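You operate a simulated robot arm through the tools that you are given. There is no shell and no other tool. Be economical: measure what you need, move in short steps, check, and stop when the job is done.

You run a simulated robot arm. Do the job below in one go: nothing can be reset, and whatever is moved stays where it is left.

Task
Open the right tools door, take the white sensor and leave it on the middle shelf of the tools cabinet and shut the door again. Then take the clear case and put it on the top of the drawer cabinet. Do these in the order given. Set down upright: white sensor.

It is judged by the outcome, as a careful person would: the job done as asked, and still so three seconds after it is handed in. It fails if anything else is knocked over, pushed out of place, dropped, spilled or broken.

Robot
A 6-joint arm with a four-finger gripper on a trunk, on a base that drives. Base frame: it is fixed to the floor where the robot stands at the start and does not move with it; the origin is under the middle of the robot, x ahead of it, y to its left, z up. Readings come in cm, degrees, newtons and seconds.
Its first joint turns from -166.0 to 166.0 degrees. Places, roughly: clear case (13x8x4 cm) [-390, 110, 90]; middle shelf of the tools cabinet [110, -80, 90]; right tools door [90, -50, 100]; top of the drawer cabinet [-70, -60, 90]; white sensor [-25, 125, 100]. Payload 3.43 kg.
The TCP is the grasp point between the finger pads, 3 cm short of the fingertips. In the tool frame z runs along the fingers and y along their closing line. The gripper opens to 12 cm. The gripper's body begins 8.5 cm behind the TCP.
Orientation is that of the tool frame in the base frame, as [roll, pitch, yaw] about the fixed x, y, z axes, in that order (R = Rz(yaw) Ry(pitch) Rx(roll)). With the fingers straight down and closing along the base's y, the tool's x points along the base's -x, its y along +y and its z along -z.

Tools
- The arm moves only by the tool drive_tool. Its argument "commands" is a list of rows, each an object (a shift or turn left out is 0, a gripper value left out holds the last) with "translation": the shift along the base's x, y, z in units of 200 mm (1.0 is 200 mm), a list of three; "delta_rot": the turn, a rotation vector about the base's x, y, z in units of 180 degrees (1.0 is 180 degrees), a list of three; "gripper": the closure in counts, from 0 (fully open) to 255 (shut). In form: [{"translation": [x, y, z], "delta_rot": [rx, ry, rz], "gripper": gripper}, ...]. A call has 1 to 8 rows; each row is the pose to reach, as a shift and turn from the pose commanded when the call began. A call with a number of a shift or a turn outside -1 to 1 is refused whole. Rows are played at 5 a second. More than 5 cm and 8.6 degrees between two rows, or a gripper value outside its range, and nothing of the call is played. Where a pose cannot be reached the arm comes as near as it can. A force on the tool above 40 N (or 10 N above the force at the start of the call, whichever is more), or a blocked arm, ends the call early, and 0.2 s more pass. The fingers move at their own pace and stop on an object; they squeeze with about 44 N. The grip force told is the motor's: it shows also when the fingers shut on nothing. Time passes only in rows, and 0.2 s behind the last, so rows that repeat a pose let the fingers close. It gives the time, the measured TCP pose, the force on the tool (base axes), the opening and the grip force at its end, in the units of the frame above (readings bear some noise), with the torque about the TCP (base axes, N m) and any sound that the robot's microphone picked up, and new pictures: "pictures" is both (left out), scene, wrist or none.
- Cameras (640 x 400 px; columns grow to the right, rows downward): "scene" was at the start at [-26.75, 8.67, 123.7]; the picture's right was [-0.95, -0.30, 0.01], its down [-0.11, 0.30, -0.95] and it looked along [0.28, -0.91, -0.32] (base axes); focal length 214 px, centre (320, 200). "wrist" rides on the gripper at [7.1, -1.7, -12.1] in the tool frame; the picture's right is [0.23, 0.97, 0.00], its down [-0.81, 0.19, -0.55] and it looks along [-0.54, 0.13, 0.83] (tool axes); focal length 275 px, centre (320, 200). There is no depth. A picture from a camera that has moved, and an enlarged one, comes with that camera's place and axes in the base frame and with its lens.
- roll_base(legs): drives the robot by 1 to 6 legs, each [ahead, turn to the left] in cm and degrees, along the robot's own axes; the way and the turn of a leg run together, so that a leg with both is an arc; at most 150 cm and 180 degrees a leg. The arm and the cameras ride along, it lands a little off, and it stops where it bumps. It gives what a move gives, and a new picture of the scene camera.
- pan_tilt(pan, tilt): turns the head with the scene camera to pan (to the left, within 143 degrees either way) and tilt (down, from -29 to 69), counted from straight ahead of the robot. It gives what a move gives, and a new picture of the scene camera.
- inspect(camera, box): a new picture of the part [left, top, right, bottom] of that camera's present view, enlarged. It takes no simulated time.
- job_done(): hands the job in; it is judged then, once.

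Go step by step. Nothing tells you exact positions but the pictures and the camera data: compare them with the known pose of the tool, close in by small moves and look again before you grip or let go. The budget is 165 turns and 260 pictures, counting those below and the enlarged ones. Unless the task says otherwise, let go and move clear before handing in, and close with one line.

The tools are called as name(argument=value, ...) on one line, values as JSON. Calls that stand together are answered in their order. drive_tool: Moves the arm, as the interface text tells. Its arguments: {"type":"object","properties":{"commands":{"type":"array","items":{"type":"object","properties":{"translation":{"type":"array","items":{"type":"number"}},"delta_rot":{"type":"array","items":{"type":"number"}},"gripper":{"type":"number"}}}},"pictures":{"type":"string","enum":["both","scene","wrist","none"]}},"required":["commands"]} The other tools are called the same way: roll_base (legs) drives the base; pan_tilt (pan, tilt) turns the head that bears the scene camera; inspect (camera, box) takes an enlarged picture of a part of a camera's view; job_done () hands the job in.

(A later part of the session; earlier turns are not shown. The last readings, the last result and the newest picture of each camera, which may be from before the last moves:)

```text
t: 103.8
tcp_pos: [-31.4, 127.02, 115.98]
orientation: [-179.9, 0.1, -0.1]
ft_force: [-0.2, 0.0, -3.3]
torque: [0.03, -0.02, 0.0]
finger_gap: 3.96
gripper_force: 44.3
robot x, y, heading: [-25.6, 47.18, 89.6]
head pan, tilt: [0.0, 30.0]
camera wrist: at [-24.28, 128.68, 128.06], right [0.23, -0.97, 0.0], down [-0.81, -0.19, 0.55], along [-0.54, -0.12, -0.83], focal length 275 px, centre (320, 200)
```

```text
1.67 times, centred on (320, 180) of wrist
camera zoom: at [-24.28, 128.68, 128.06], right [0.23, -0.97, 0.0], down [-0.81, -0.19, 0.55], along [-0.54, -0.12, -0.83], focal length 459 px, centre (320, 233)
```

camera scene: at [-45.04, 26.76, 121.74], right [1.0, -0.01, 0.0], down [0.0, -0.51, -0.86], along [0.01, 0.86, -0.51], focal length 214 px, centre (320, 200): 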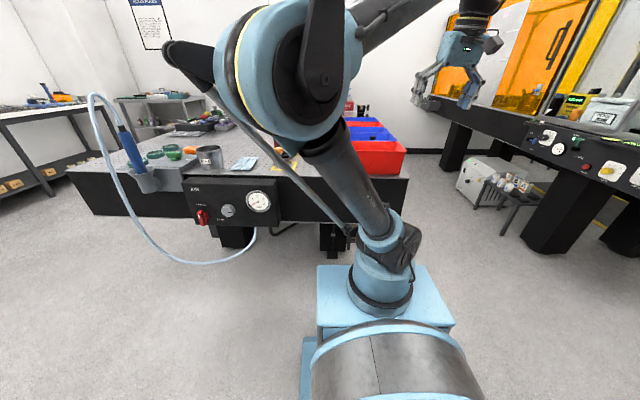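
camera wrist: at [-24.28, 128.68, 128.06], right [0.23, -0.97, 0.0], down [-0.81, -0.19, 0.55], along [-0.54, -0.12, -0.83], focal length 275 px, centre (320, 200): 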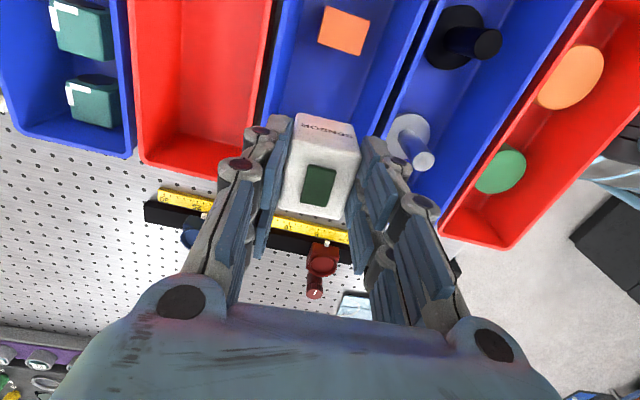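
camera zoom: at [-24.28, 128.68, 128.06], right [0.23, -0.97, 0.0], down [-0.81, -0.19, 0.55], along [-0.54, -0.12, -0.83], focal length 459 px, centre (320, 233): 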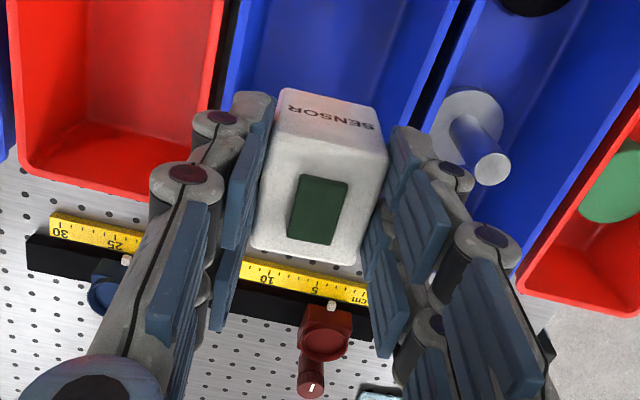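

The sensor is held upright. For the shelf I'll need the tool tilted outward (low headroom), so I'll first set the sensor down on the free front strip of the drawer cabinet and regrip it tilted. Retract first.

drive_tool(commands=[{"translation": [0, -0.2, 0.05]}, {"translation": [0, -0.4, 0.1]}, {"translation": [0, -0.6, 0.1]}, {"translation": [0, -0.8, 0.1]}, {"translation": [0, -1.0, 0.1]}], pictures="none")

drive_tool(commands=[{"translation": [0, -0.2, 0]}, {"translation": [0, -0.4, 0.0]}, {"translation": [0, -0.5, 0.0]}, {"translation": [0, -0.5, 0.0]}], pictures="none")

roll_base(legs=[[-10, 0], [0, 90], [36, 0], [0, 90]])

```text
t: 105.0
tcp_pos: [-31.79, 106.81, 118.21]
orientation: [179.9, 0.2, -0.3]
ft_force: [-0.9, 0.8, -3.7]
torque: [-0.09, 0.01, 0.0]
finger_gap: 3.93
gripper_force: 44.0
robot x, y, heading: [-25.43, 46.94, 89.5]
head pan, tilt: [0.0, 30.0]
```

```text
t: 106.0
tcp_pos: [-31.93, 96.87, 118.02]
orientation: [-179.9, 0.1, -0.2]
ft_force: [-0.1, 0.8, -3.0]
torque: [0.0, -0.04, -0.01]
finger_gap: 3.97
gripper_force: 43.7
robot x, y, heading: [-25.88, 46.99, 89.4]
head pan, tilt: [0.0, 30.0]
```

```text
t: 117.9
tcp_pos: [-54.31, -13.22, 117.98]
orientation: [180.0, 0.2, -178.0]
ft_force: [-0.8, 0.4, -2.4]
torque: [0.01, 0.02, 0.01]
finger_gap: 3.95
gripper_force: 44.0
robot x, y, heading: [-62.93, 36.48, -88.2]
head pan, tilt: [0.0, 30.0]
camera scene: at [-44.82, 57.34, 121.73], right [-1.0, -0.03, 0.0], down [-0.02, 0.51, -0.86], along [0.03, -0.86, -0.51], focal length 214 px, centre (320, 200)
```

scene: 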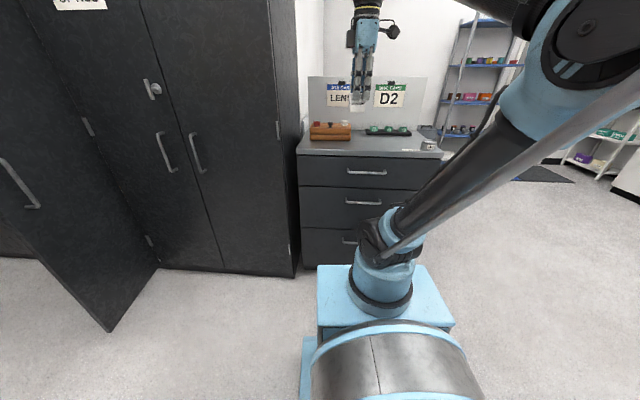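

Free strip at the front of the drawer cabinet, front edge y≈−39. Move above (−57, −47).

drive_tool(commands=[{"translation": [0, -0.24, 0]}, {"translation": [0, -0.48, 0]}, {"translation": [0, -0.72, 0]}, {"translation": [0, -0.96, 0]}], pictures="none")

drive_tool(commands=[{"translation": [-0.05, -0.22, -0.05]}, {"translation": [-0.1, -0.44, -0.15]}, {"translation": [-0.12, -0.66, -0.3]}, {"translation": [-0.12, -0.74, -0.45]}, {"translation": [-0.12, -0.74, -0.6]}, {"translation": [-0.12, -0.74, -0.65]}])

```text
t: 118.9
tcp_pos: [-54.63, -30.91, 118.04]
orientation: [-179.3, 0.1, -178.1]
ft_force: [-0.5, 0.3, -2.0]
torque: [-0.1, 0.01, 0.01]
finger_gap: 3.95
gripper_force: 44.3
robot x, y, heading: [-63.02, 36.46, -88.0]
head pan, tilt: [0.0, 30.0]
```

```text
refused: row 3 steps farther than a row can; nothing moved
```

drive_tool(commands=[{"translation": [-0.05, -0.2, -0.05]}, {"translation": [-0.1, -0.4, -0.15]}, {"translation": [-0.12, -0.6, -0.25]}, {"translation": [-0.12, -0.74, -0.4]}, {"translation": [-0.12, -0.74, -0.55]}, {"translation": [-0.12, -0.74, -0.65]}])

```text
t: 120.3
tcp_pos: [-56.66, -45.72, 105.44]
orientation: [-179.3, 0.1, -178.0]
ft_force: [1.1, 0.7, -2.3]
torque: [-0.01, -0.02, -0.01]
finger_gap: 3.94
gripper_force: 43.8
robot x, y, heading: [-63.15, 36.7, -88.1]
head pan, tilt: [0.0, 30.0]
camera scene: at [-44.81, 57.33, 121.74], right [-1.0, -0.03, 0.0], down [-0.02, 0.51, -0.86], along [0.03, -0.86, -0.51], focal length 214 px, centre (320, 200)
camera wrist: at [-63.65, -47.48, 117.54], right [-0.26, 0.96, -0.01], down [0.8, 0.23, 0.55], along [0.54, 0.14, -0.83], focal length 275 px, centre (320, 200)
```

scene: 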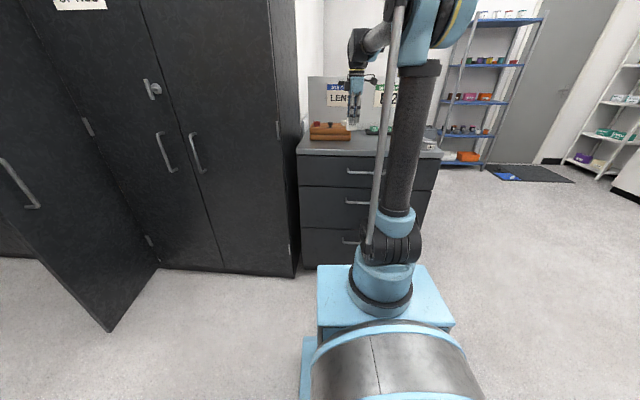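
wrist: 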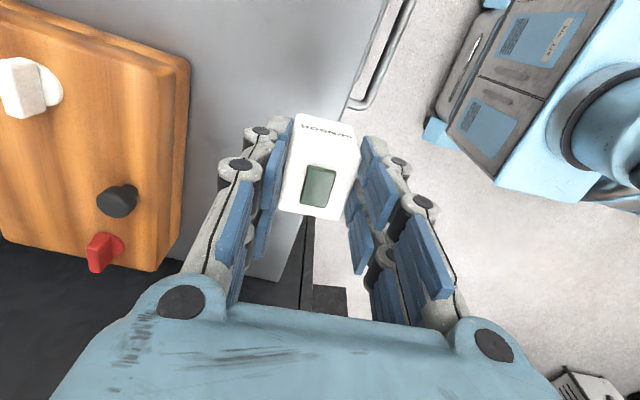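

Edge at y≈−43.4, wooden block behind y≈−57. Shift to y≈−49.5 and lower.

drive_tool(commands=[{"translation": [0, -0.19, 0]}, {"translation": [0, -0.19, -0.15]}, {"translation": [0, -0.19, -0.3]}, {"translation": [0, -0.19, -0.42]}, {"translation": [0, -0.19, -0.5]}, {"translation": [0, -0.19, -0.54]}], pictures="wrist")

```text
t: 121.5
tcp_pos: [-56.6, -48.62, 96.98]
orientation: [-178.6, 0.0, -178.0]
ft_force: [0.6, -2.4, -5.5]
torque: [0.24, 0.08, -0.02]
finger_gap: 3.98
gripper_force: 43.7
robot x, y, heading: [-63.1, 36.24, -88.4]
head pan, tilt: [0.0, 30.0]
stopped in row 5: the force on the tool passed its limit at 113 N (the readings are from after the stop); the commanded pose is now the measured one
camera wrist: at [-63.68, -50.17, 109.09], right [-0.26, 0.96, -0.03], down [0.8, 0.23, 0.55], along [0.54, 0.12, -0.84], focal length 275 px, centre (320, 200)
```

wrist: 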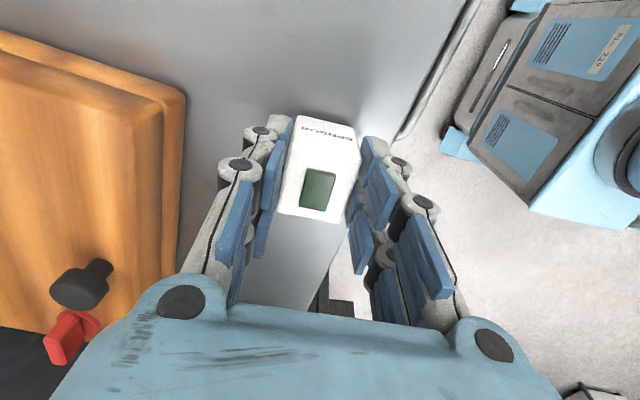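

Contact near z 96 (faster than I wished). Lower gently in tiny steps until it stands.

drive_tool(commands=[{"translation": [0, 0, -0.01]}, {"translation": [0, 0, -0.02]}, {"translation": [0, 0, -0.03]}, {"translation": [0, 0, -0.035]}, {"translation": [0, 0, -0.04]}, {"translation": [0, 0, -0.045]}], pictures="none")

inspect(camera="scene", box=[280, 60, 440, 190])

```text
t: 122.9
tcp_pos: [-56.49, -48.61, 96.38]
orientation: [-178.5, 0.2, -178.0]
ft_force: [0.1, -0.3, -3.5]
torque: [0.01, 0.02, 0.01]
finger_gap: 3.95
gripper_force: 43.9
robot x, y, heading: [-62.99, 36.16, -88.1]
head pan, tilt: [0.0, 30.0]
```

```text
3.08 times, centred on (360, 125) of scene
camera zoom: at [-44.81, 57.31, 121.74], right [-1.0, -0.03, 0.0], down [-0.02, 0.51, -0.86], along [0.03, -0.86, -0.51], focal length 660 px, centre (197, 431)
```

zoom: 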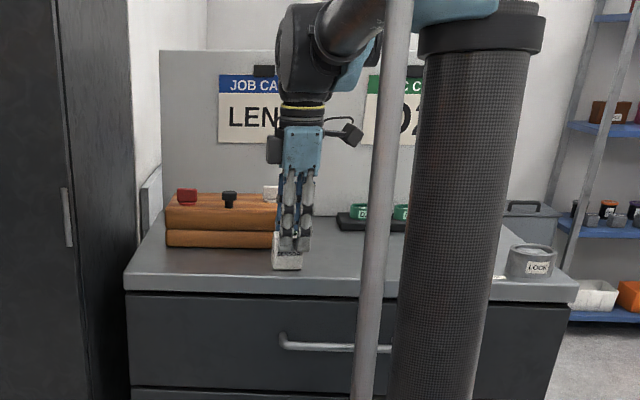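

The sensor hangs about 6 cm below the TCP; it's almost on the surface. A few more millimetres.

drive_tool(commands=[{"translation": [0, 0, -0.01]}, {"translation": [0, 0, -0.02]}, {"translation": [0, 0, -0.03]}, {"translation": [0, 0, -0.04]}, {"translation": [0, 0, -0.05]}, {"translation": [0, 0, -0.06]}], pictures="none")

```text
t: 123.4
tcp_pos: [-56.64, -47.51, 97.14]
orientation: [-177.7, 0.1, -178.0]
ft_force: [0.0, -3.3, -5.7]
torque: [0.23, 0.04, 0.01]
finger_gap: 3.97
gripper_force: 44.4
robot x, y, heading: [-63.41, 36.4, -88.1]
head pan, tilt: [0.0, 30.0]
stopped in row 2: the force on the tool passed its limit at 44 N (the readings are from after the stop); the commanded pose is now the measured one
```

drive_tool(commands=[{"translation": [0, -0.02, -0.01], "delta_rot": [0.0127, 0, 0]}, {"translation": [0, -0.03, -0.02], "delta_rot": [0.0127, 0, 0]}, {"translation": [0, -0.03, -0.03], "delta_rot": [0.0127, 0, 0]}, {"translation": [0, -0.03, -0.036], "delta_rot": [0.0127, 0, 0]}, {"translation": [0, -0.03, -0.04], "delta_rot": [0.0127, 0, 0]}], pictures="none")

```text
t: 124.6
tcp_pos: [-56.6, -48.08, 96.31]
orientation: [179.9, 0.3, -177.9]
ft_force: [0.5, -0.1, -2.4]
torque: [-0.02, 0.01, 0.01]
finger_gap: 3.97
gripper_force: 43.9
robot x, y, heading: [-62.95, 36.62, -87.9]
head pan, tilt: [0.0, 30.0]
```

Level and within a millimetre or so of the surface; release.

drive_tool(commands=[{"translation": [0, 0, -0.005], "gripper": 255}, {"translation": [0, 0, -0.008], "gripper": 200}, {"translation": [0, 0, -0.008], "gripper": 130}, {"translation": [0, 0, -0.008], "gripper": 110}, {"translation": [0, 0, 0.1], "gripper": 110}, {"translation": [0, 0, 0.3]}, {"translation": [0, 0, 0.5]}, {"translation": [0, 0, 0.7]}])

```text
t: 126.4
tcp_pos: [-56.86, -48.13, 110.24]
orientation: [-180.0, 0.2, -178.0]
ft_force: [0.0, -0.9, -0.5]
torque: [0.05, -0.02, 0.07]
finger_gap: 6.83
gripper_force: 0.1
robot x, y, heading: [-63.15, 36.04, -88.5]
head pan, tilt: [0.0, 30.0]
camera scene: at [-44.81, 57.31, 121.74], right [-1.0, -0.03, 0.0], down [-0.02, 0.51, -0.86], along [0.03, -0.86, -0.51], focal length 214 px, centre (320, 200)
camera wrist: at [-64.07, -50.02, 122.24], right [-0.26, 0.96, 0.0], down [0.8, 0.22, 0.56], along [0.54, 0.15, -0.83], focal length 275 px, centre (320, 200)
```

scene: 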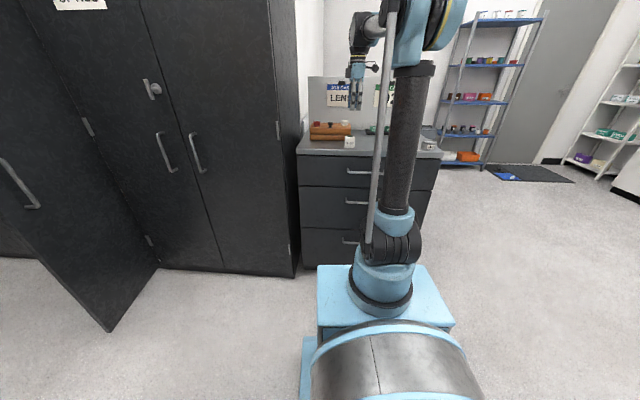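
wrist: 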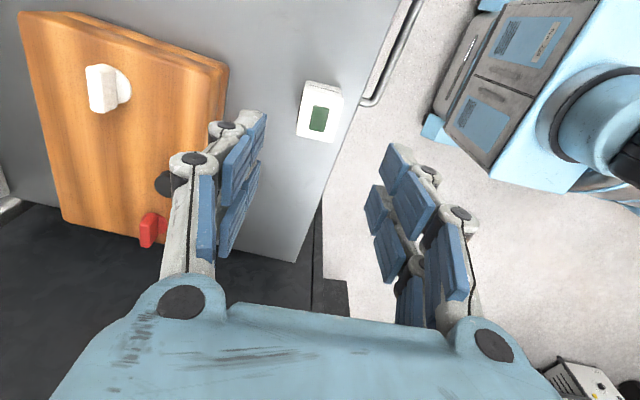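

The sensor stands upright at (−56.7, −48.1). Now turn the hand back 90° and tilt it 45° forward for the regrip.

drive_tool(commands=[{"translation": [0, 0, 0.1], "delta_rot": [0, 0, -0.045]}, {"translation": [0, 0, 0.2], "delta_rot": [0, 0, -0.09]}, {"translation": [0, 0.1, 0.3], "delta_rot": [0, 0, -0.135]}, {"translation": [0, 0.2, 0.3], "delta_rot": [0, 0, -0.18]}, {"translation": [0, 0.3, 0.3], "delta_rot": [0, 0, -0.225]}, {"translation": [0, 0.4, 0.3], "delta_rot": [0, 0, -0.27]}, {"translation": [0, 0.5, 0.3], "delta_rot": [0, 0, -0.315]}, {"translation": [0, 0.5, 0.3], "delta_rot": [0, 0, -0.36]}], pictures="none")

drive_tool(commands=[{"delta_rot": [0, 0, -0.045]}, {"delta_rot": [0, 0, -0.09]}, {"delta_rot": [0, 0, -0.135]}, {"delta_rot": [0, 0, -0.15]}], pictures="none")

drive_tool(commands=[{"delta_rot": [-0.045, 0, 0]}, {"delta_rot": [-0.09, 0, 0]}, {"delta_rot": [-0.135, 0, 0]}, {"delta_rot": [-0.18, 0, 0]}, {"delta_rot": [-0.225, 0, 0]}, {"delta_rot": [-0.25, 0, 0]}, {"delta_rot": [-0.25, 0, 0]}])

```text
t: 128.2
tcp_pos: [-56.48, -38.17, 116.46]
orientation: [-179.9, 0.2, 117.1]
ft_force: [0.1, 0.5, 0.0]
torque: [0.02, 0.0, -0.01]
finger_gap: 6.83
gripper_force: 0.0
robot x, y, heading: [-63.23, 36.33, -88.0]
head pan, tilt: [0.0, 30.0]
```

```text
t: 129.2
tcp_pos: [-56.62, -38.09, 116.32]
orientation: [-180.0, 0.1, 90.1]
ft_force: [0.0, -0.1, -0.4]
torque: [0.01, 0.02, 0.01]
finger_gap: 6.82
gripper_force: 0.0
robot x, y, heading: [-63.03, 36.46, -88.3]
head pan, tilt: [0.0, 30.0]
```

```text
t: 130.8
tcp_pos: [-56.66, -38.09, 116.29]
orientation: [-179.7, 45.4, 90.2]
ft_force: [-0.9, 0.0, 0.0]
torque: [0.01, 0.02, -0.01]
finger_gap: 6.83
gripper_force: 0.1
robot x, y, heading: [-63.0, 36.41, -88.0]
head pan, tilt: [0.0, 30.0]
camera scene: at [-44.81, 57.34, 121.73], right [-1.0, -0.03, 0.0], down [-0.02, 0.51, -0.86], along [0.03, -0.86, -0.51], focal length 214 px, centre (320, 200)
camera wrist: at [-58.34, -24.43, 119.7], right [0.97, 0.16, -0.17], down [0.2, -0.18, 0.96], along [0.13, -0.97, -0.2], focal length 275 px, centre (320, 200)
```

scene: 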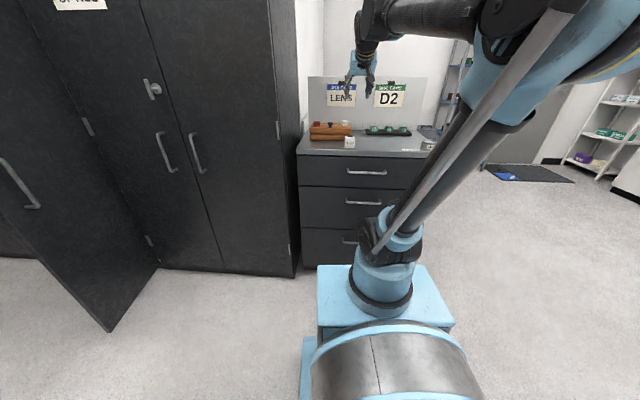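
wrist: 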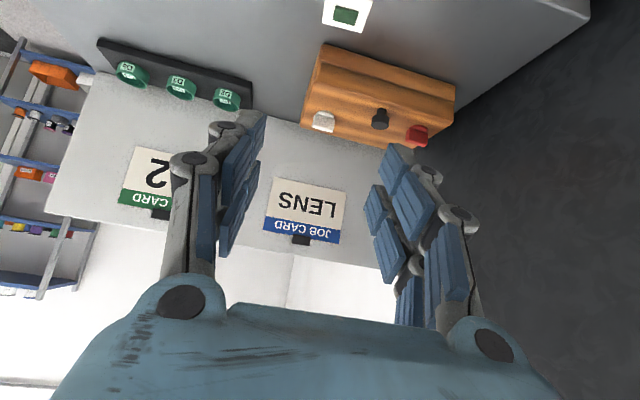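

Lower in front of the sensor first, then check centring.

drive_tool(commands=[{"translation": [0, 0.1, -0.2]}, {"translation": [0, 0.1, -0.42]}, {"translation": [0, 0.08, -0.64]}, {"translation": [0, 0.0, -0.7]}, {"translation": [0, 0.0, -0.7]}], pictures="wrist")

```text
t: 132.0
tcp_pos: [-56.3, -38.44, 102.36]
orientation: [-179.8, 45.1, 90.3]
ft_force: [-0.6, 0.0, 0.8]
torque: [0.0, -0.01, 0.04]
finger_gap: 6.83
gripper_force: 0.0
robot x, y, heading: [-62.78, 36.45, -87.9]
head pan, tilt: [0.0, 30.0]
camera wrist: at [-58.04, -24.72, 105.74], right [0.97, 0.16, -0.17], down [0.2, -0.18, 0.96], along [0.13, -0.97, -0.21], focal length 275 px, centre (320, 200)
```

wrist: 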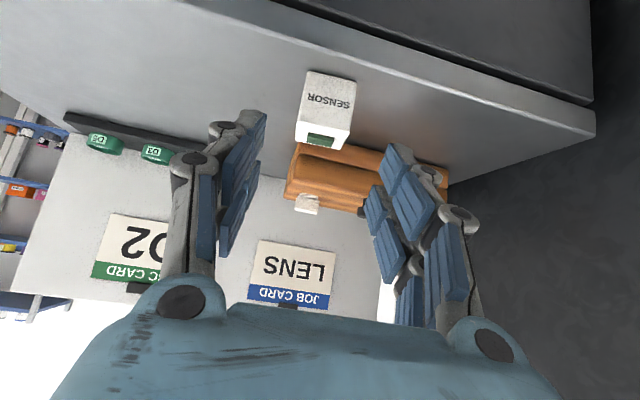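

Sensor: z 89.7–95, x≈−56.1. Advance diagonally and grip.

drive_tool(commands=[{"translation": [0.01, -0.12, -0.11]}, {"translation": [0.01, -0.24, -0.22]}, {"translation": [0.01, -0.36, -0.33]}, {"translation": [0.01, -0.48, -0.43]}, {"translation": [0.01, -0.48, -0.43]}], pictures="wrist")

```text
t: 133.2
tcp_pos: [-56.16, -47.53, 93.71]
orientation: [-179.7, 45.2, 90.4]
ft_force: [0.4, 0.7, -0.4]
torque: [0.03, 0.01, 0.03]
finger_gap: 6.85
gripper_force: 0.0
robot x, y, heading: [-62.96, 36.58, -88.1]
head pan, tilt: [0.0, 30.0]
camera wrist: at [-57.91, -33.98, 97.22], right [0.97, 0.16, -0.17], down [0.2, -0.18, 0.96], along [0.13, -0.97, -0.21], focal length 275 px, centre (320, 200)
```

wrist: 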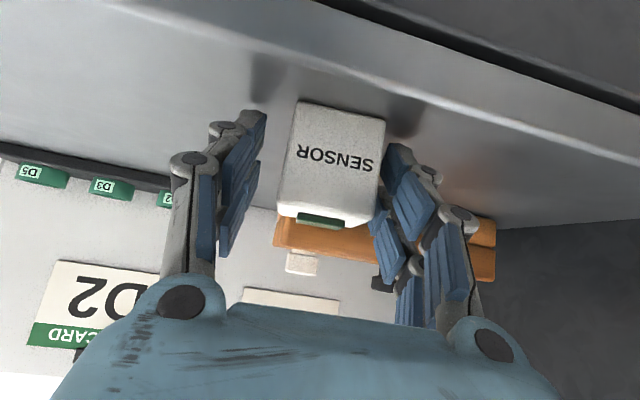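

Shift 0.5 cm in +x, then close.

drive_tool(commands=[{"translation": [0.025, -0.01, 0]}, {"translation": [0.025, -0.01, 0], "gripper": 140}, {"translation": [0.025, -0.01, 0], "gripper": 255}, {"translation": [0.025, -0.01, 0], "gripper": 255}, {"translation": [0.025, -0.01, 0], "gripper": 255}], pictures="wrist")

```text
t: 134.4
tcp_pos: [-55.75, -47.79, 93.8]
orientation: [-179.7, 45.2, 90.4]
ft_force: [0.9, -0.8, -0.3]
torque: [0.0, 0.05, 0.05]
finger_gap: 4.54
gripper_force: 44.1
robot x, y, heading: [-63.09, 36.18, -88.3]
head pan, tilt: [0.0, 30.0]
camera wrist: at [-57.44, -34.23, 97.24], right [0.97, 0.16, -0.17], down [0.2, -0.18, 0.96], along [0.13, -0.97, -0.21], focal length 275 px, centre (320, 200)
```

wrist: 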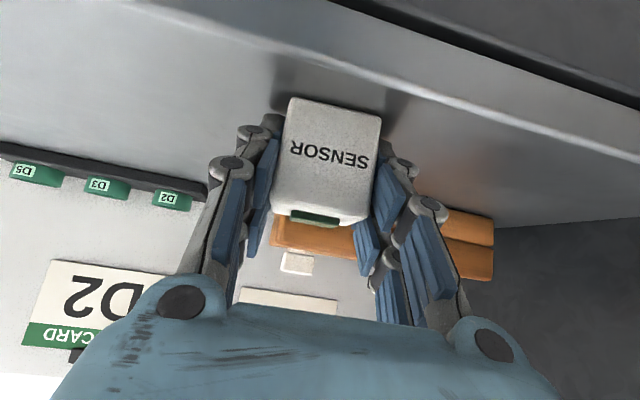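

Gripped (4.54 cm). Lift and retract, keeping the tilt.

drive_tool(commands=[{"translation": [0, 0, 0.1]}, {"translation": [0, 0, 0.25]}, {"translation": [0, 0.1, 0.45]}, {"translation": [0, 0.3, 0.6]}, {"translation": [0, 0.5, 0.7]}, {"translation": [0, 0.7, 0.8]}, {"translation": [0, 0.9, 0.8]}, {"translation": [0, 1.0, 0.8]}])

```text
t: 136.2
tcp_pos: [-55.94, -27.85, 109.72]
orientation: [-179.7, 45.2, 90.2]
ft_force: [0.3, 0.1, -2.0]
torque: [-0.02, 0.01, -0.05]
finger_gap: 4.55
gripper_force: 43.8
robot x, y, heading: [-62.99, 36.43, -88.0]
head pan, tilt: [0.0, 30.0]
camera scene: at [-44.81, 57.32, 121.73], right [-1.0, -0.03, 0.0], down [-0.02, 0.51, -0.86], along [0.03, -0.86, -0.51], focal length 214 px, centre (320, 200)
camera wrist: at [-57.56, -14.2, 113.18], right [0.97, 0.16, -0.17], down [0.19, -0.18, 0.96], along [0.13, -0.97, -0.21], focal length 275 px, centre (320, 200)
```

scene: 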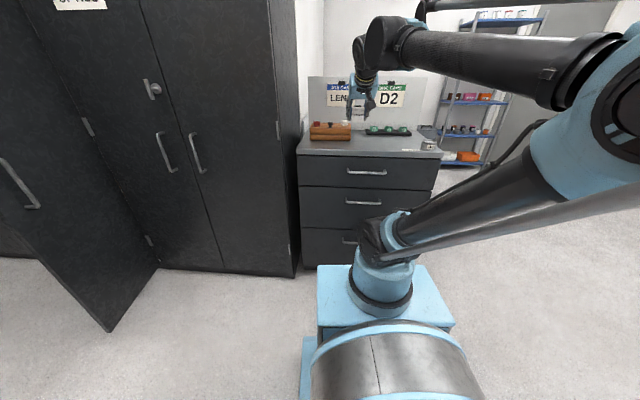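
wrist: 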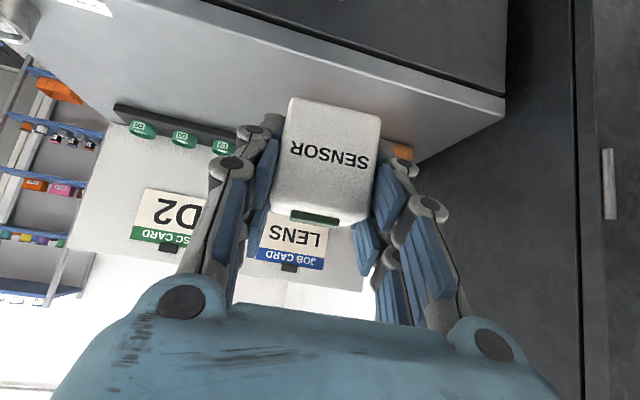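

The elbow swings out sideways in this tilted pose; for travelling I'll bring the tool vertical (sensor held firmly) and tilt again at the cabinet.

drive_tool(commands=[{"translation": [0, 0, 0.05], "delta_rot": [0.045, 0, 0]}, {"translation": [0, 0, 0.1], "delta_rot": [0.09, 0, 0]}, {"translation": [0, 0, 0.15], "delta_rot": [0.135, 0, 0]}, {"translation": [0, 0, 0.2], "delta_rot": [0.18, 0, 0]}, {"translation": [0, 0, 0.25], "delta_rot": [0.225, 0, 0]}, {"translation": [0, 0, 0.3], "delta_rot": [0.25, 0, 0]}, {"translation": [0, 0, 0.3], "delta_rot": [0.25, 0, 0]}], pictures="scene")

```text
t: 137.8
tcp_pos: [-56.02, -27.99, 115.82]
orientation: [-179.9, 0.1, 90.2]
ft_force: [0.8, -0.2, -3.3]
torque: [-0.04, -0.03, -0.03]
finger_gap: 4.54
gripper_force: 44.0
robot x, y, heading: [-63.51, 36.5, -88.1]
head pan, tilt: [0.0, 30.0]
camera scene: at [-44.81, 57.32, 121.73], right [-1.0, -0.03, 0.0], down [-0.02, 0.51, -0.86], along [0.03, -0.86, -0.51], focal length 214 px, centre (320, 200)
```

scene: 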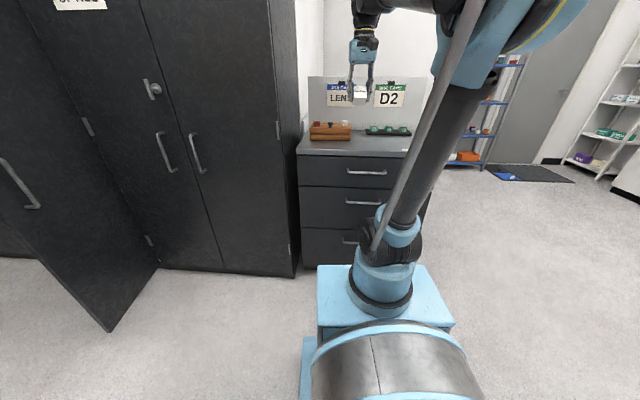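

Now drive to the tools cabinet.

roll_base(legs=[[-10, 0], [0, 88], [100, 0], [58, 0]])

```text
t: 150.9
tcp_pos: [157.74, 44.24, 115.74]
orientation: [-180.0, 0.2, 176.6]
ft_force: [0.6, 0.7, -2.4]
torque: [-0.01, -0.03, -0.01]
finger_gap: 4.53
gripper_force: 44.0
robot x, y, heading: [93.47, 41.14, -1.6]
head pan, tilt: [0.0, 30.0]
camera scene: at [73.28, 60.94, 121.73], right [-0.03, -1.0, 0.0], down [-0.51, 0.02, -0.86], along [0.86, -0.03, -0.51], focal length 214 px, centre (320, 200)
```

scene: 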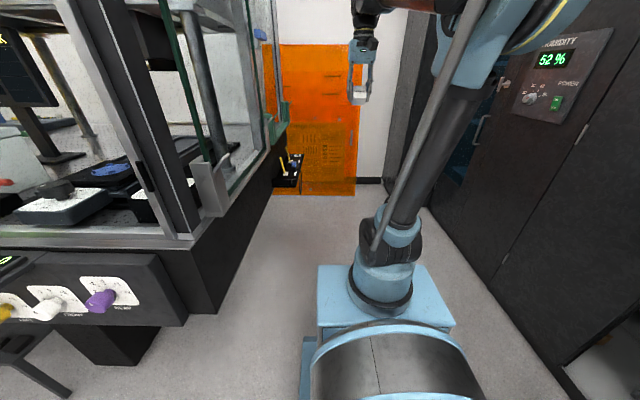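

roll_base(legs=[[0, -88.4]])

inspect(camera="wrist", box=[0, 0, 640, 400])

```text
t: 155.5
tcp_pos: [99.49, -21.97, 116.55]
orientation: [-179.9, 0.9, 89.6]
ft_force: [0.5, -0.3, -3.8]
torque: [0.01, 0.03, 0.0]
finger_gap: 4.55
gripper_force: 44.0
robot x, y, heading: [93.85, 41.0, -88.7]
head pan, tilt: [0.0, 30.0]
camera scene: at [112.72, 61.86, 121.73], right [-1.0, -0.02, 0.0], down [-0.01, 0.51, -0.86], along [0.02, -0.86, -0.51], focal length 214 px, centre (320, 200)
```

scene: 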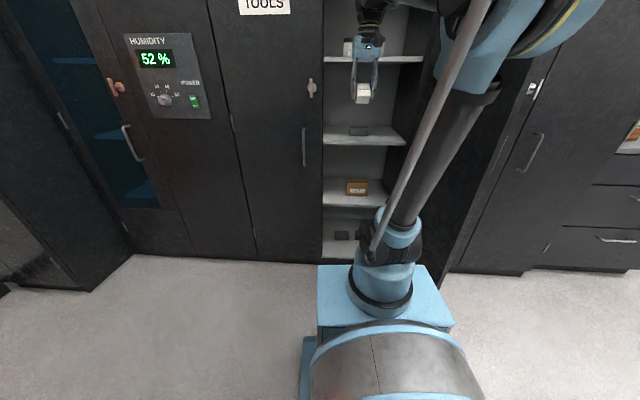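

```text
1.00 times, centred on (320, 200) of wrist (not enlarged: the box is as wide or as high as the picture)
camera zoom: at [97.92, -14.53, 128.5], right [0.97, 0.22, 0.0], down [0.19, -0.8, 0.56], along [0.12, -0.55, -0.83], focal length 275 px, centre (320, 200)
```

zoom: 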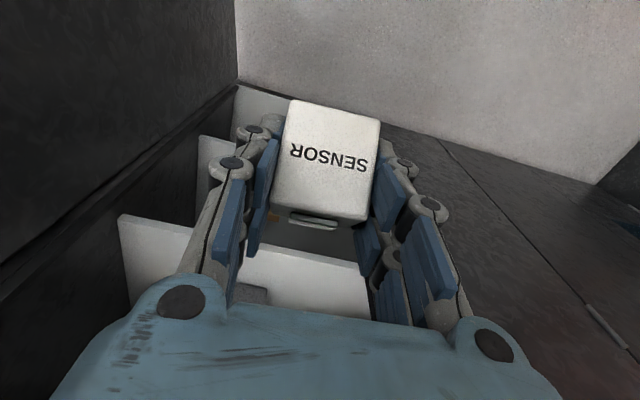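

The right half of the middle shelf is free beside a small grey item at about (93, −64…). I'll set the sensor at about (103, −58). First extend and tilt the tool in front of the cabinet.

drive_tool(commands=[{"translation": [0.03, -0.15, 0], "delta_rot": [-0.04, 0, 0]}, {"translation": [0.06, -0.3, 0], "delta_rot": [-0.08, 0, 0]}, {"translation": [0.1, -0.45, 0], "delta_rot": [-0.12, 0, 0]}, {"translation": [0.14, -0.6, 0], "delta_rot": [-0.16, 0, 0]}, {"translation": [0.17, -0.7, 0], "delta_rot": [-0.2, 0, 0]}, {"translation": [0.17, -0.75, 0], "delta_rot": [-0.24, 0, 0]}, {"translation": [0.17, -0.75, 0], "delta_rot": [-0.253, 0, 0]}, {"translation": [0.17, -0.75, 0], "delta_rot": [-0.253, 0, 0]}])

```text
t: 157.3
tcp_pos: [102.84, -35.47, 117.22]
orientation: [179.6, 47.1, 89.5]
ft_force: [-1.1, 0.3, -2.6]
torque: [0.01, 0.02, 0.01]
finger_gap: 4.55
gripper_force: 43.5
robot x, y, heading: [94.46, 41.51, -88.7]
head pan, tilt: [0.0, 30.0]
camera scene: at [112.72, 61.86, 121.73], right [-1.0, -0.02, 0.0], down [-0.01, 0.51, -0.86], along [0.02, -0.86, -0.51], focal length 214 px, centre (320, 200)
camera wrist: at [101.23, -21.75, 120.14], right [0.97, 0.15, -0.16], down [0.19, -0.15, 0.97], along [0.12, -0.98, -0.17], focal length 275 px, centre (320, 200)
```

scene: 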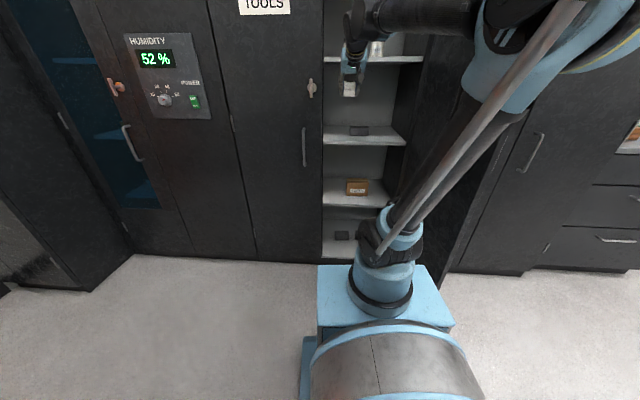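
wrist: 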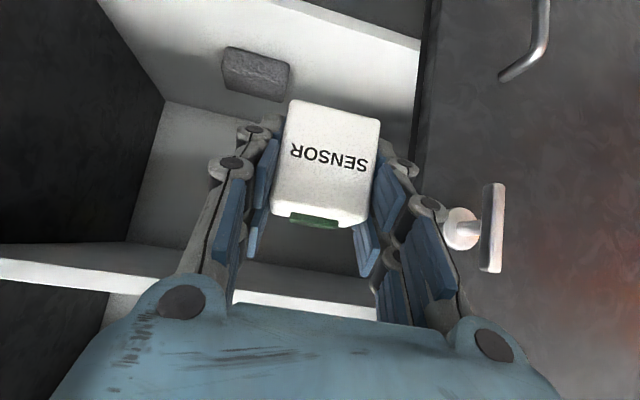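

Lower to just above shelf height in front of the cabinet, correcting the level by 2°.

drive_tool(commands=[{"translation": [0, 0, -0.2], "delta_rot": [0.0105, 0, 0]}, {"translation": [0, 0, -0.4], "delta_rot": [0.0105, 0, 0]}, {"translation": [0, 0, -0.6], "delta_rot": [0.0105, 0, 0]}, {"translation": [0, 0, -0.8], "delta_rot": [0.0105, 0, 0]}, {"translation": [0, 0, -0.8], "delta_rot": [0.0105, 0, 0]}], pictures="none")

roll_base(legs=[[11, 0]])

inspect(camera="wrist", box=[0, 0, 640, 400])

```text
t: 158.5
tcp_pos: [102.91, -35.19, 101.3]
orientation: [179.6, 45.2, 89.4]
ft_force: [0.7, -0.1, -2.4]
torque: [0.01, -0.01, 0.03]
finger_gap: 4.56
gripper_force: 44.1
robot x, y, heading: [94.5, 41.01, -89.0]
head pan, tilt: [0.0, 30.0]
```

```text
t: 159.7
tcp_pos: [103.07, -46.52, 101.34]
orientation: [179.7, 45.2, 89.5]
ft_force: [0.9, -0.5, -4.0]
torque: [0.0, 0.01, -0.01]
finger_gap: 4.55
gripper_force: 44.2
robot x, y, heading: [94.53, 29.61, -88.8]
head pan, tilt: [0.0, 30.0]
camera scene: at [112.87, 50.54, 121.74], right [-1.0, -0.02, 0.0], down [-0.01, 0.51, -0.86], along [0.02, -0.86, -0.51], focal length 214 px, centre (320, 200)
```

scene: 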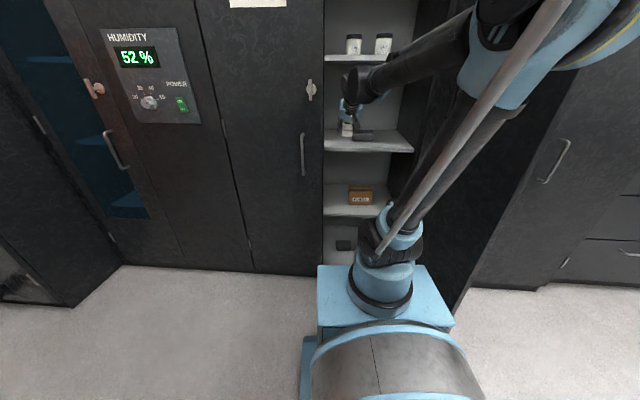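

```text
1.00 times, centred on (320, 200) of wrist (not enlarged: the box is as wide or as high as the picture)
camera zoom: at [101.45, -32.94, 104.76], right [0.97, 0.16, -0.16], down [0.19, -0.18, 0.97], along [0.12, -0.97, -0.2], focal length 275 px, centre (320, 200)
```

zoom: 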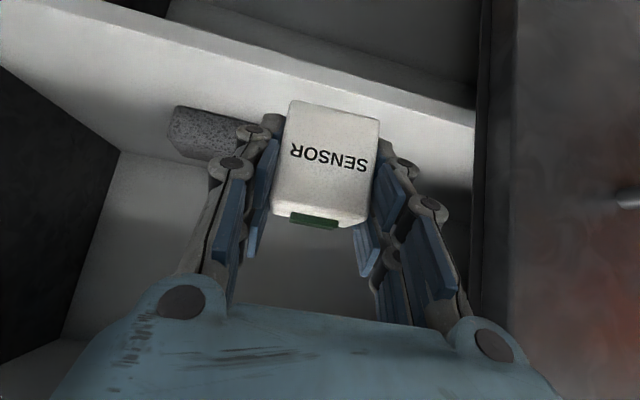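

Advance over the shelf at a safe height (sensor bottom ≈ z 94).

drive_tool(commands=[{"translation": [0.02, -0.15, 0]}, {"translation": [0.04, -0.3, -0.05]}, {"translation": [0.04, -0.45, -0.1]}, {"translation": [0.04, -0.55, -0.13]}, {"translation": [0.04, -0.62, -0.15]}, {"translation": [0.04, -0.62, -0.15]}])

```text
t: 161.1
tcp_pos: [103.77, -57.81, 99.17]
orientation: [179.7, 45.9, 89.5]
ft_force: [-0.1, -0.8, -3.2]
torque: [-0.01, -0.02, 0.02]
finger_gap: 4.55
gripper_force: 43.8
robot x, y, heading: [94.82, 29.69, -88.9]
head pan, tilt: [0.0, 30.0]
camera scene: at [112.88, 50.54, 121.74], right [-1.0, -0.02, 0.0], down [-0.01, 0.51, -0.86], along [0.02, -0.86, -0.51], focal length 214 px, centre (320, 200)
camera wrist: at [102.14, -44.1, 102.45], right [0.97, 0.16, -0.16], down [0.19, -0.17, 0.97], along [0.12, -0.97, -0.19], focal length 275 px, centre (320, 200)
```

scene: 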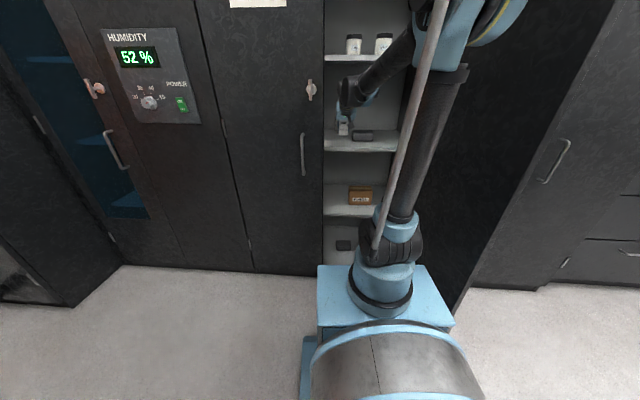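
wrist: 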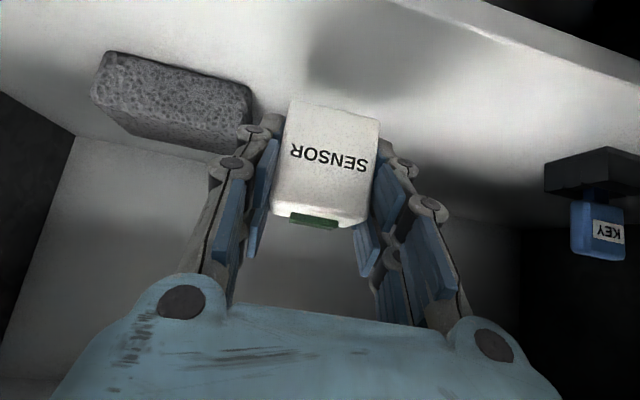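

The grey item (a sponge) and a key box flank the spot; clear. Shift 1 cm +x and lower towards the shelf.

drive_tool(commands=[{"translation": [0.05, -0.02, -0.03], "delta_rot": [0.004, 0, 0]}, {"translation": [0.05, -0.02, -0.07], "delta_rot": [0.004, 0, 0]}, {"translation": [0.05, -0.02, -0.1], "delta_rot": [0.004, 0, 0]}, {"translation": [0.05, -0.02, -0.13], "delta_rot": [0.004, 0, 0]}, {"translation": [0.05, -0.02, -0.15], "delta_rot": [0.004, 0, 0]}, {"translation": [0.05, -0.02, -0.16], "delta_rot": [0.004, 0, 0]}], pictures="none")

drive_tool(commands=[{"translation": [0, 0, -0.007]}, {"translation": [0, 0, -0.014]}, {"translation": [0, 0, -0.021]}, {"translation": [0, 0, -0.028]}, {"translation": [0, 0, -0.035]}], pictures="wrist")

```text
t: 162.5
tcp_pos: [104.85, -58.15, 95.99]
orientation: [179.5, 45.2, 89.5]
ft_force: [-1.3, 0.3, -2.7]
torque: [0.01, 0.01, 0.0]
finger_gap: 4.56
gripper_force: 44.5
robot x, y, heading: [94.24, 29.67, -88.8]
head pan, tilt: [0.0, 30.0]
```

```text
t: 163.7
tcp_pos: [104.82, -58.16, 95.28]
orientation: [179.6, 45.3, 89.5]
ft_force: [0.0, 0.8, -2.8]
torque: [0.03, -0.05, 0.01]
finger_gap: 4.56
gripper_force: 44.1
robot x, y, heading: [94.36, 29.93, -89.2]
head pan, tilt: [0.0, 30.0]
camera wrist: at [103.18, -44.48, 98.71], right [0.97, 0.16, -0.16], down [0.19, -0.18, 0.97], along [0.12, -0.97, -0.21], focal length 275 px, centre (320, 200)
```

wrist: 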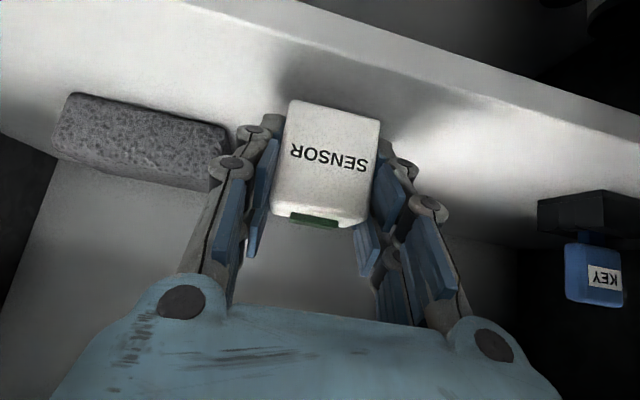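

drive_tool(commands=[{"translation": [0, 0, -0.007]}, {"translation": [0, 0, -0.014]}, {"translation": [0, 0, -0.021]}, {"translation": [0, 0, -0.028]}, {"translation": [0, 0, -0.035]}, {"translation": [0, 0, -0.042]}], pictures="wrist")

```text
t: 165.1
tcp_pos: [104.97, -58.13, 94.47]
orientation: [179.6, 45.2, 89.6]
ft_force: [-0.2, -0.6, -2.5]
torque: [0.02, 0.0, -0.04]
finger_gap: 4.54
gripper_force: 44.2
robot x, y, heading: [94.3, 29.98, -88.8]
head pan, tilt: [0.0, 30.0]
camera wrist: at [103.27, -44.5, 97.88], right [0.97, 0.16, -0.16], down [0.19, -0.18, 0.97], along [0.12, -0.97, -0.21], focal length 275 px, centre (320, 200)
```

wrist: 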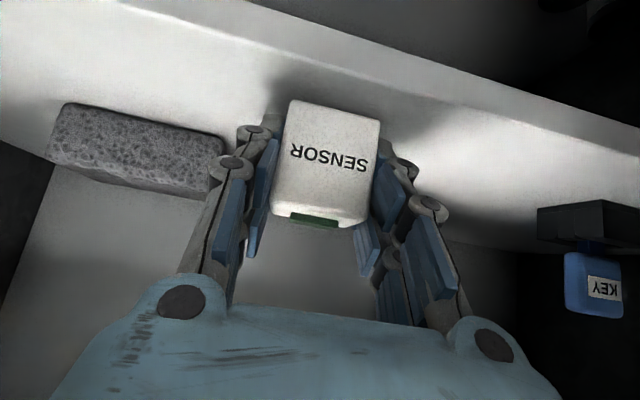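

drive_tool(commands=[{"translation": [0, 0, -0.006]}, {"translation": [0, 0, -0.012]}, {"translation": [0, 0, -0.018]}, {"translation": [0, 0, -0.024]}, {"translation": [0, 0, -0.03]}, {"translation": [0, 0, -0.036]}, {"translation": [0, 0, -0.042]}], pictures="wrist")

```text
t: 166.7
tcp_pos: [104.84, -58.2, 93.9]
orientation: [179.7, 45.3, 89.6]
ft_force: [-1.7, -0.9, 14.7]
torque: [0.23, 0.5, 0.0]
finger_gap: 4.56
gripper_force: 43.9
robot x, y, heading: [94.51, 29.75, -88.9]
head pan, tilt: [0.0, 30.0]
camera wrist: at [103.2, -44.53, 97.14], right [0.97, 0.16, -0.16], down [0.19, -0.18, 0.97], along [0.12, -0.97, -0.2], focal length 275 px, centre (320, 200)
```

wrist: 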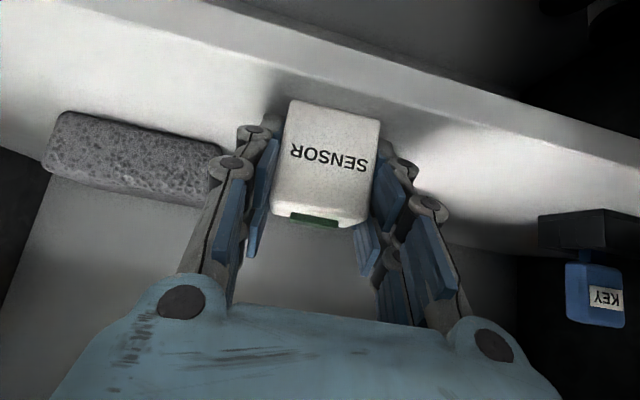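

In contact (about 17 N). Release gently, then back out along the tool axis.

drive_tool(commands=[{"translation": [0, 0, 0.004]}, {"translation": [0, 0, 0.004], "gripper": 145}, {"translation": [0, 0, 0.004], "gripper": 125}, {"translation": [0, 0, 0.004], "gripper": 120}], pictures="wrist")

```text
t: 167.7
tcp_pos: [104.96, -58.14, 93.89]
orientation: [179.6, 45.3, 89.5]
ft_force: [0.2, 0.5, 0.8]
torque: [0.03, 0.01, 0.02]
finger_gap: 6.32
gripper_force: 0.0
robot x, y, heading: [94.57, 30.01, -89.1]
head pan, tilt: [0.0, 30.0]
camera wrist: at [103.27, -44.54, 97.2], right [0.97, 0.16, -0.16], down [0.19, -0.18, 0.97], along [0.12, -0.97, -0.21], focal length 275 px, centre (320, 200)
```

wrist: 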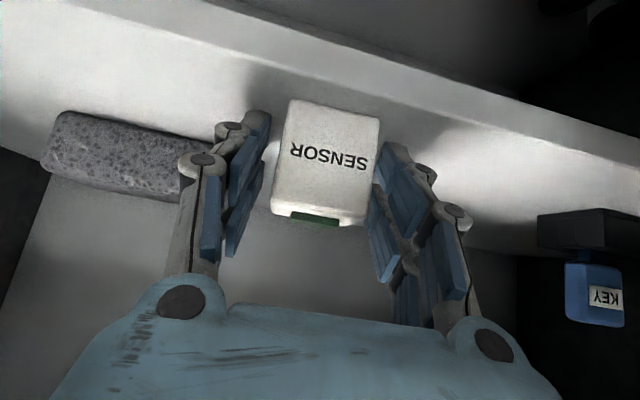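

Centre the opening (+x 0.5) and withdraw diagonally.

drive_tool(commands=[{"translation": [0.025, 0, 0]}, {"translation": [0.025, 0.06, 0.06]}, {"translation": [0.025, 0.2, 0.2]}, {"translation": [0.025, 0.36, 0.3]}, {"translation": [0.025, 0.55, 0.35]}, {"translation": [0.025, 0.75, 0.4]}, {"translation": [0.025, 0.95, 0.45]}])

```text
t: 169.3
tcp_pos: [105.42, -39.23, 102.87]
orientation: [179.6, 45.2, 89.5]
ft_force: [1.0, -0.7, 0.6]
torque: [0.0, 0.0, 0.0]
finger_gap: 6.33
gripper_force: 0.1
robot x, y, heading: [94.1, 30.13, -88.8]
head pan, tilt: [0.0, 30.0]
camera scene: at [112.88, 50.52, 121.74], right [-1.0, -0.02, 0.0], down [-0.01, 0.51, -0.86], along [0.02, -0.86, -0.51], focal length 214 px, centre (320, 200)
camera wrist: at [103.75, -25.57, 106.29], right [0.97, 0.16, -0.16], down [0.19, -0.18, 0.97], along [0.12, -0.97, -0.2], focal length 275 px, centre (320, 200)
```

scene: 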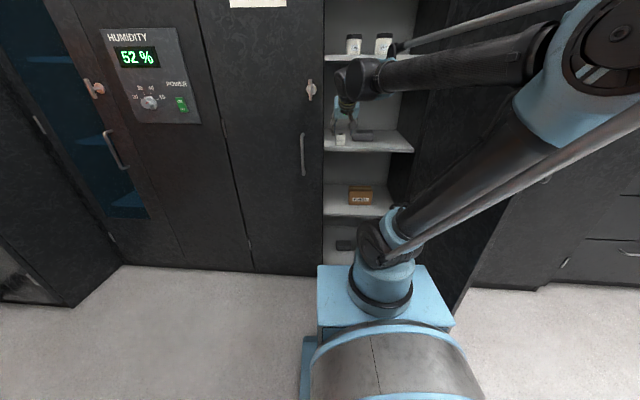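
wrist: 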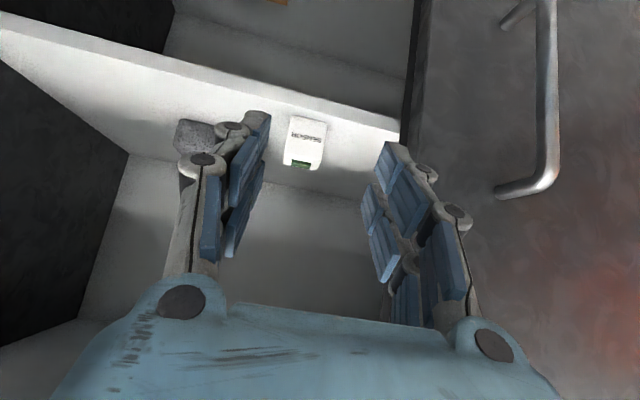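

The sensor stands upright on the middle shelf. Now bring the tool vertical and close to the robot before repositioning to shut the door.

drive_tool(commands=[{"translation": [0, 0.1, 0.1], "delta_rot": [0.045, 0, 0]}, {"translation": [0, 0.2, 0.2], "delta_rot": [0.09, 0, 0]}, {"translation": [0, 0.3, 0.3], "delta_rot": [0.135, 0, 0]}, {"translation": [0, 0.4, 0.4], "delta_rot": [0.18, 0, 0]}, {"translation": [0, 0.5, 0.5], "delta_rot": [0.225, 0, 0]}, {"translation": [0, 0.6, 0.5], "delta_rot": [0.25, 0, 0]}, {"translation": [0, 0.7, 0.5], "delta_rot": [0.25, 0, 0], "gripper": 255}], pictures="none")

roll_base(legs=[[-19, 0]])

```text
t: 170.9
tcp_pos: [105.35, -25.12, 112.71]
orientation: [-180.0, 0.1, 89.7]
ft_force: [0.5, 0.0, 0.1]
torque: [0.01, -0.02, 0.0]
finger_gap: 0.0
gripper_force: 33.8
robot x, y, heading: [94.09, 29.79, -88.7]
head pan, tilt: [0.0, 30.0]
```

```text
t: 172.5
tcp_pos: [104.61, -5.42, 113.93]
orientation: [179.8, 1.4, 89.8]
ft_force: [0.8, -0.5, 0.1]
torque: [-0.02, 0.06, 0.0]
finger_gap: 0.02
gripper_force: 33.0
robot x, y, heading: [94.57, 46.49, -89.2]
head pan, tilt: [0.0, 30.0]
stopped in leg 1: the robot was blocked; the commanded pose is now the measured one
camera scene: at [112.73, 66.15, 122.06], right [-1.0, -0.02, 0.0], down [-0.01, 0.52, -0.85], along [0.01, -0.85, -0.52], focal length 214 px, centre (320, 200)
```

scene: 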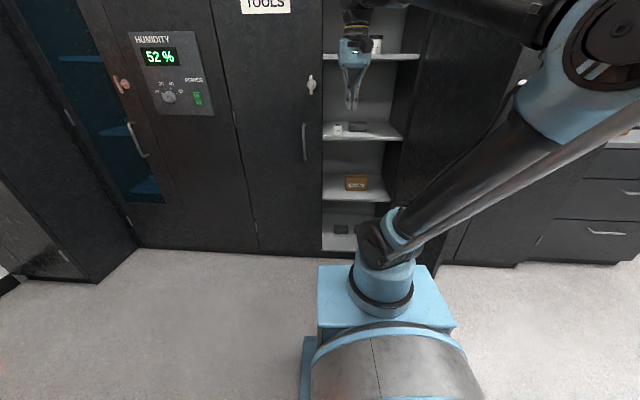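

The base's rear touched the enclosure bench; I'll move a little forward. Then I'll reach round the door's edge with the arm to push it shut; first look at where the door stands.

roll_base(legs=[[4, 0]])

pan_tilt(pan=-35, tilt=20)

```text
t: 173.4
tcp_pos: [104.78, -8.39, 114.34]
orientation: [179.8, 2.0, 89.6]
ft_force: [0.1, 0.3, 0.4]
torque: [0.03, -0.01, -0.02]
finger_gap: 0.02
gripper_force: 33.8
robot x, y, heading: [94.7, 43.44, -89.1]
head pan, tilt: [0.0, 30.0]
camera scene: at [112.82, 63.84, 121.73], right [-1.0, -0.02, 0.0], down [-0.01, 0.51, -0.86], along [0.02, -0.86, -0.51], focal length 214 px, centre (320, 200)
```

scene: 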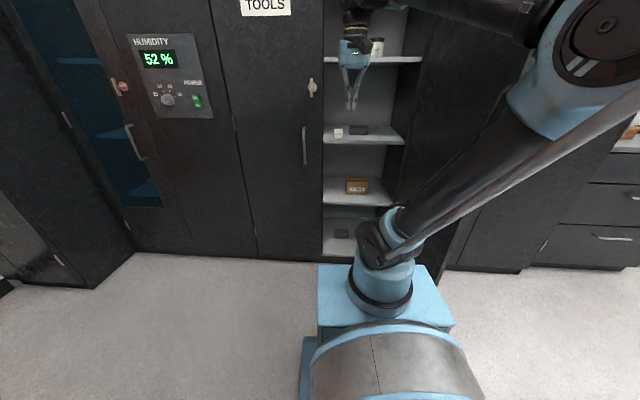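

```text
t: 174.4
tcp_pos: [104.79, -7.01, 115.02]
orientation: [179.8, 2.6, 89.6]
ft_force: [0.3, -0.4, 0.0]
torque: [0.03, 0.02, 0.0]
finger_gap: 0.01
gripper_force: 33.4
robot x, y, heading: [94.27, 43.19, -88.7]
head pan, tilt: [-35.0, 20.0]
camera scene: at [107.45, 65.14, 123.35], right [-0.83, 0.56, 0.01], down [0.19, 0.3, -0.94], along [-0.52, -0.78, -0.35], focal length 214 px, centre (320, 200)
```

scene: 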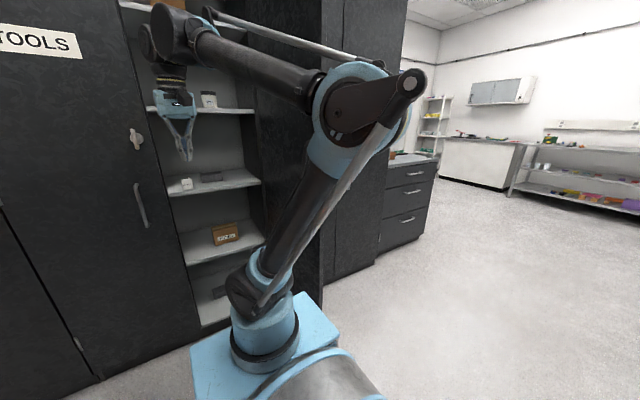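

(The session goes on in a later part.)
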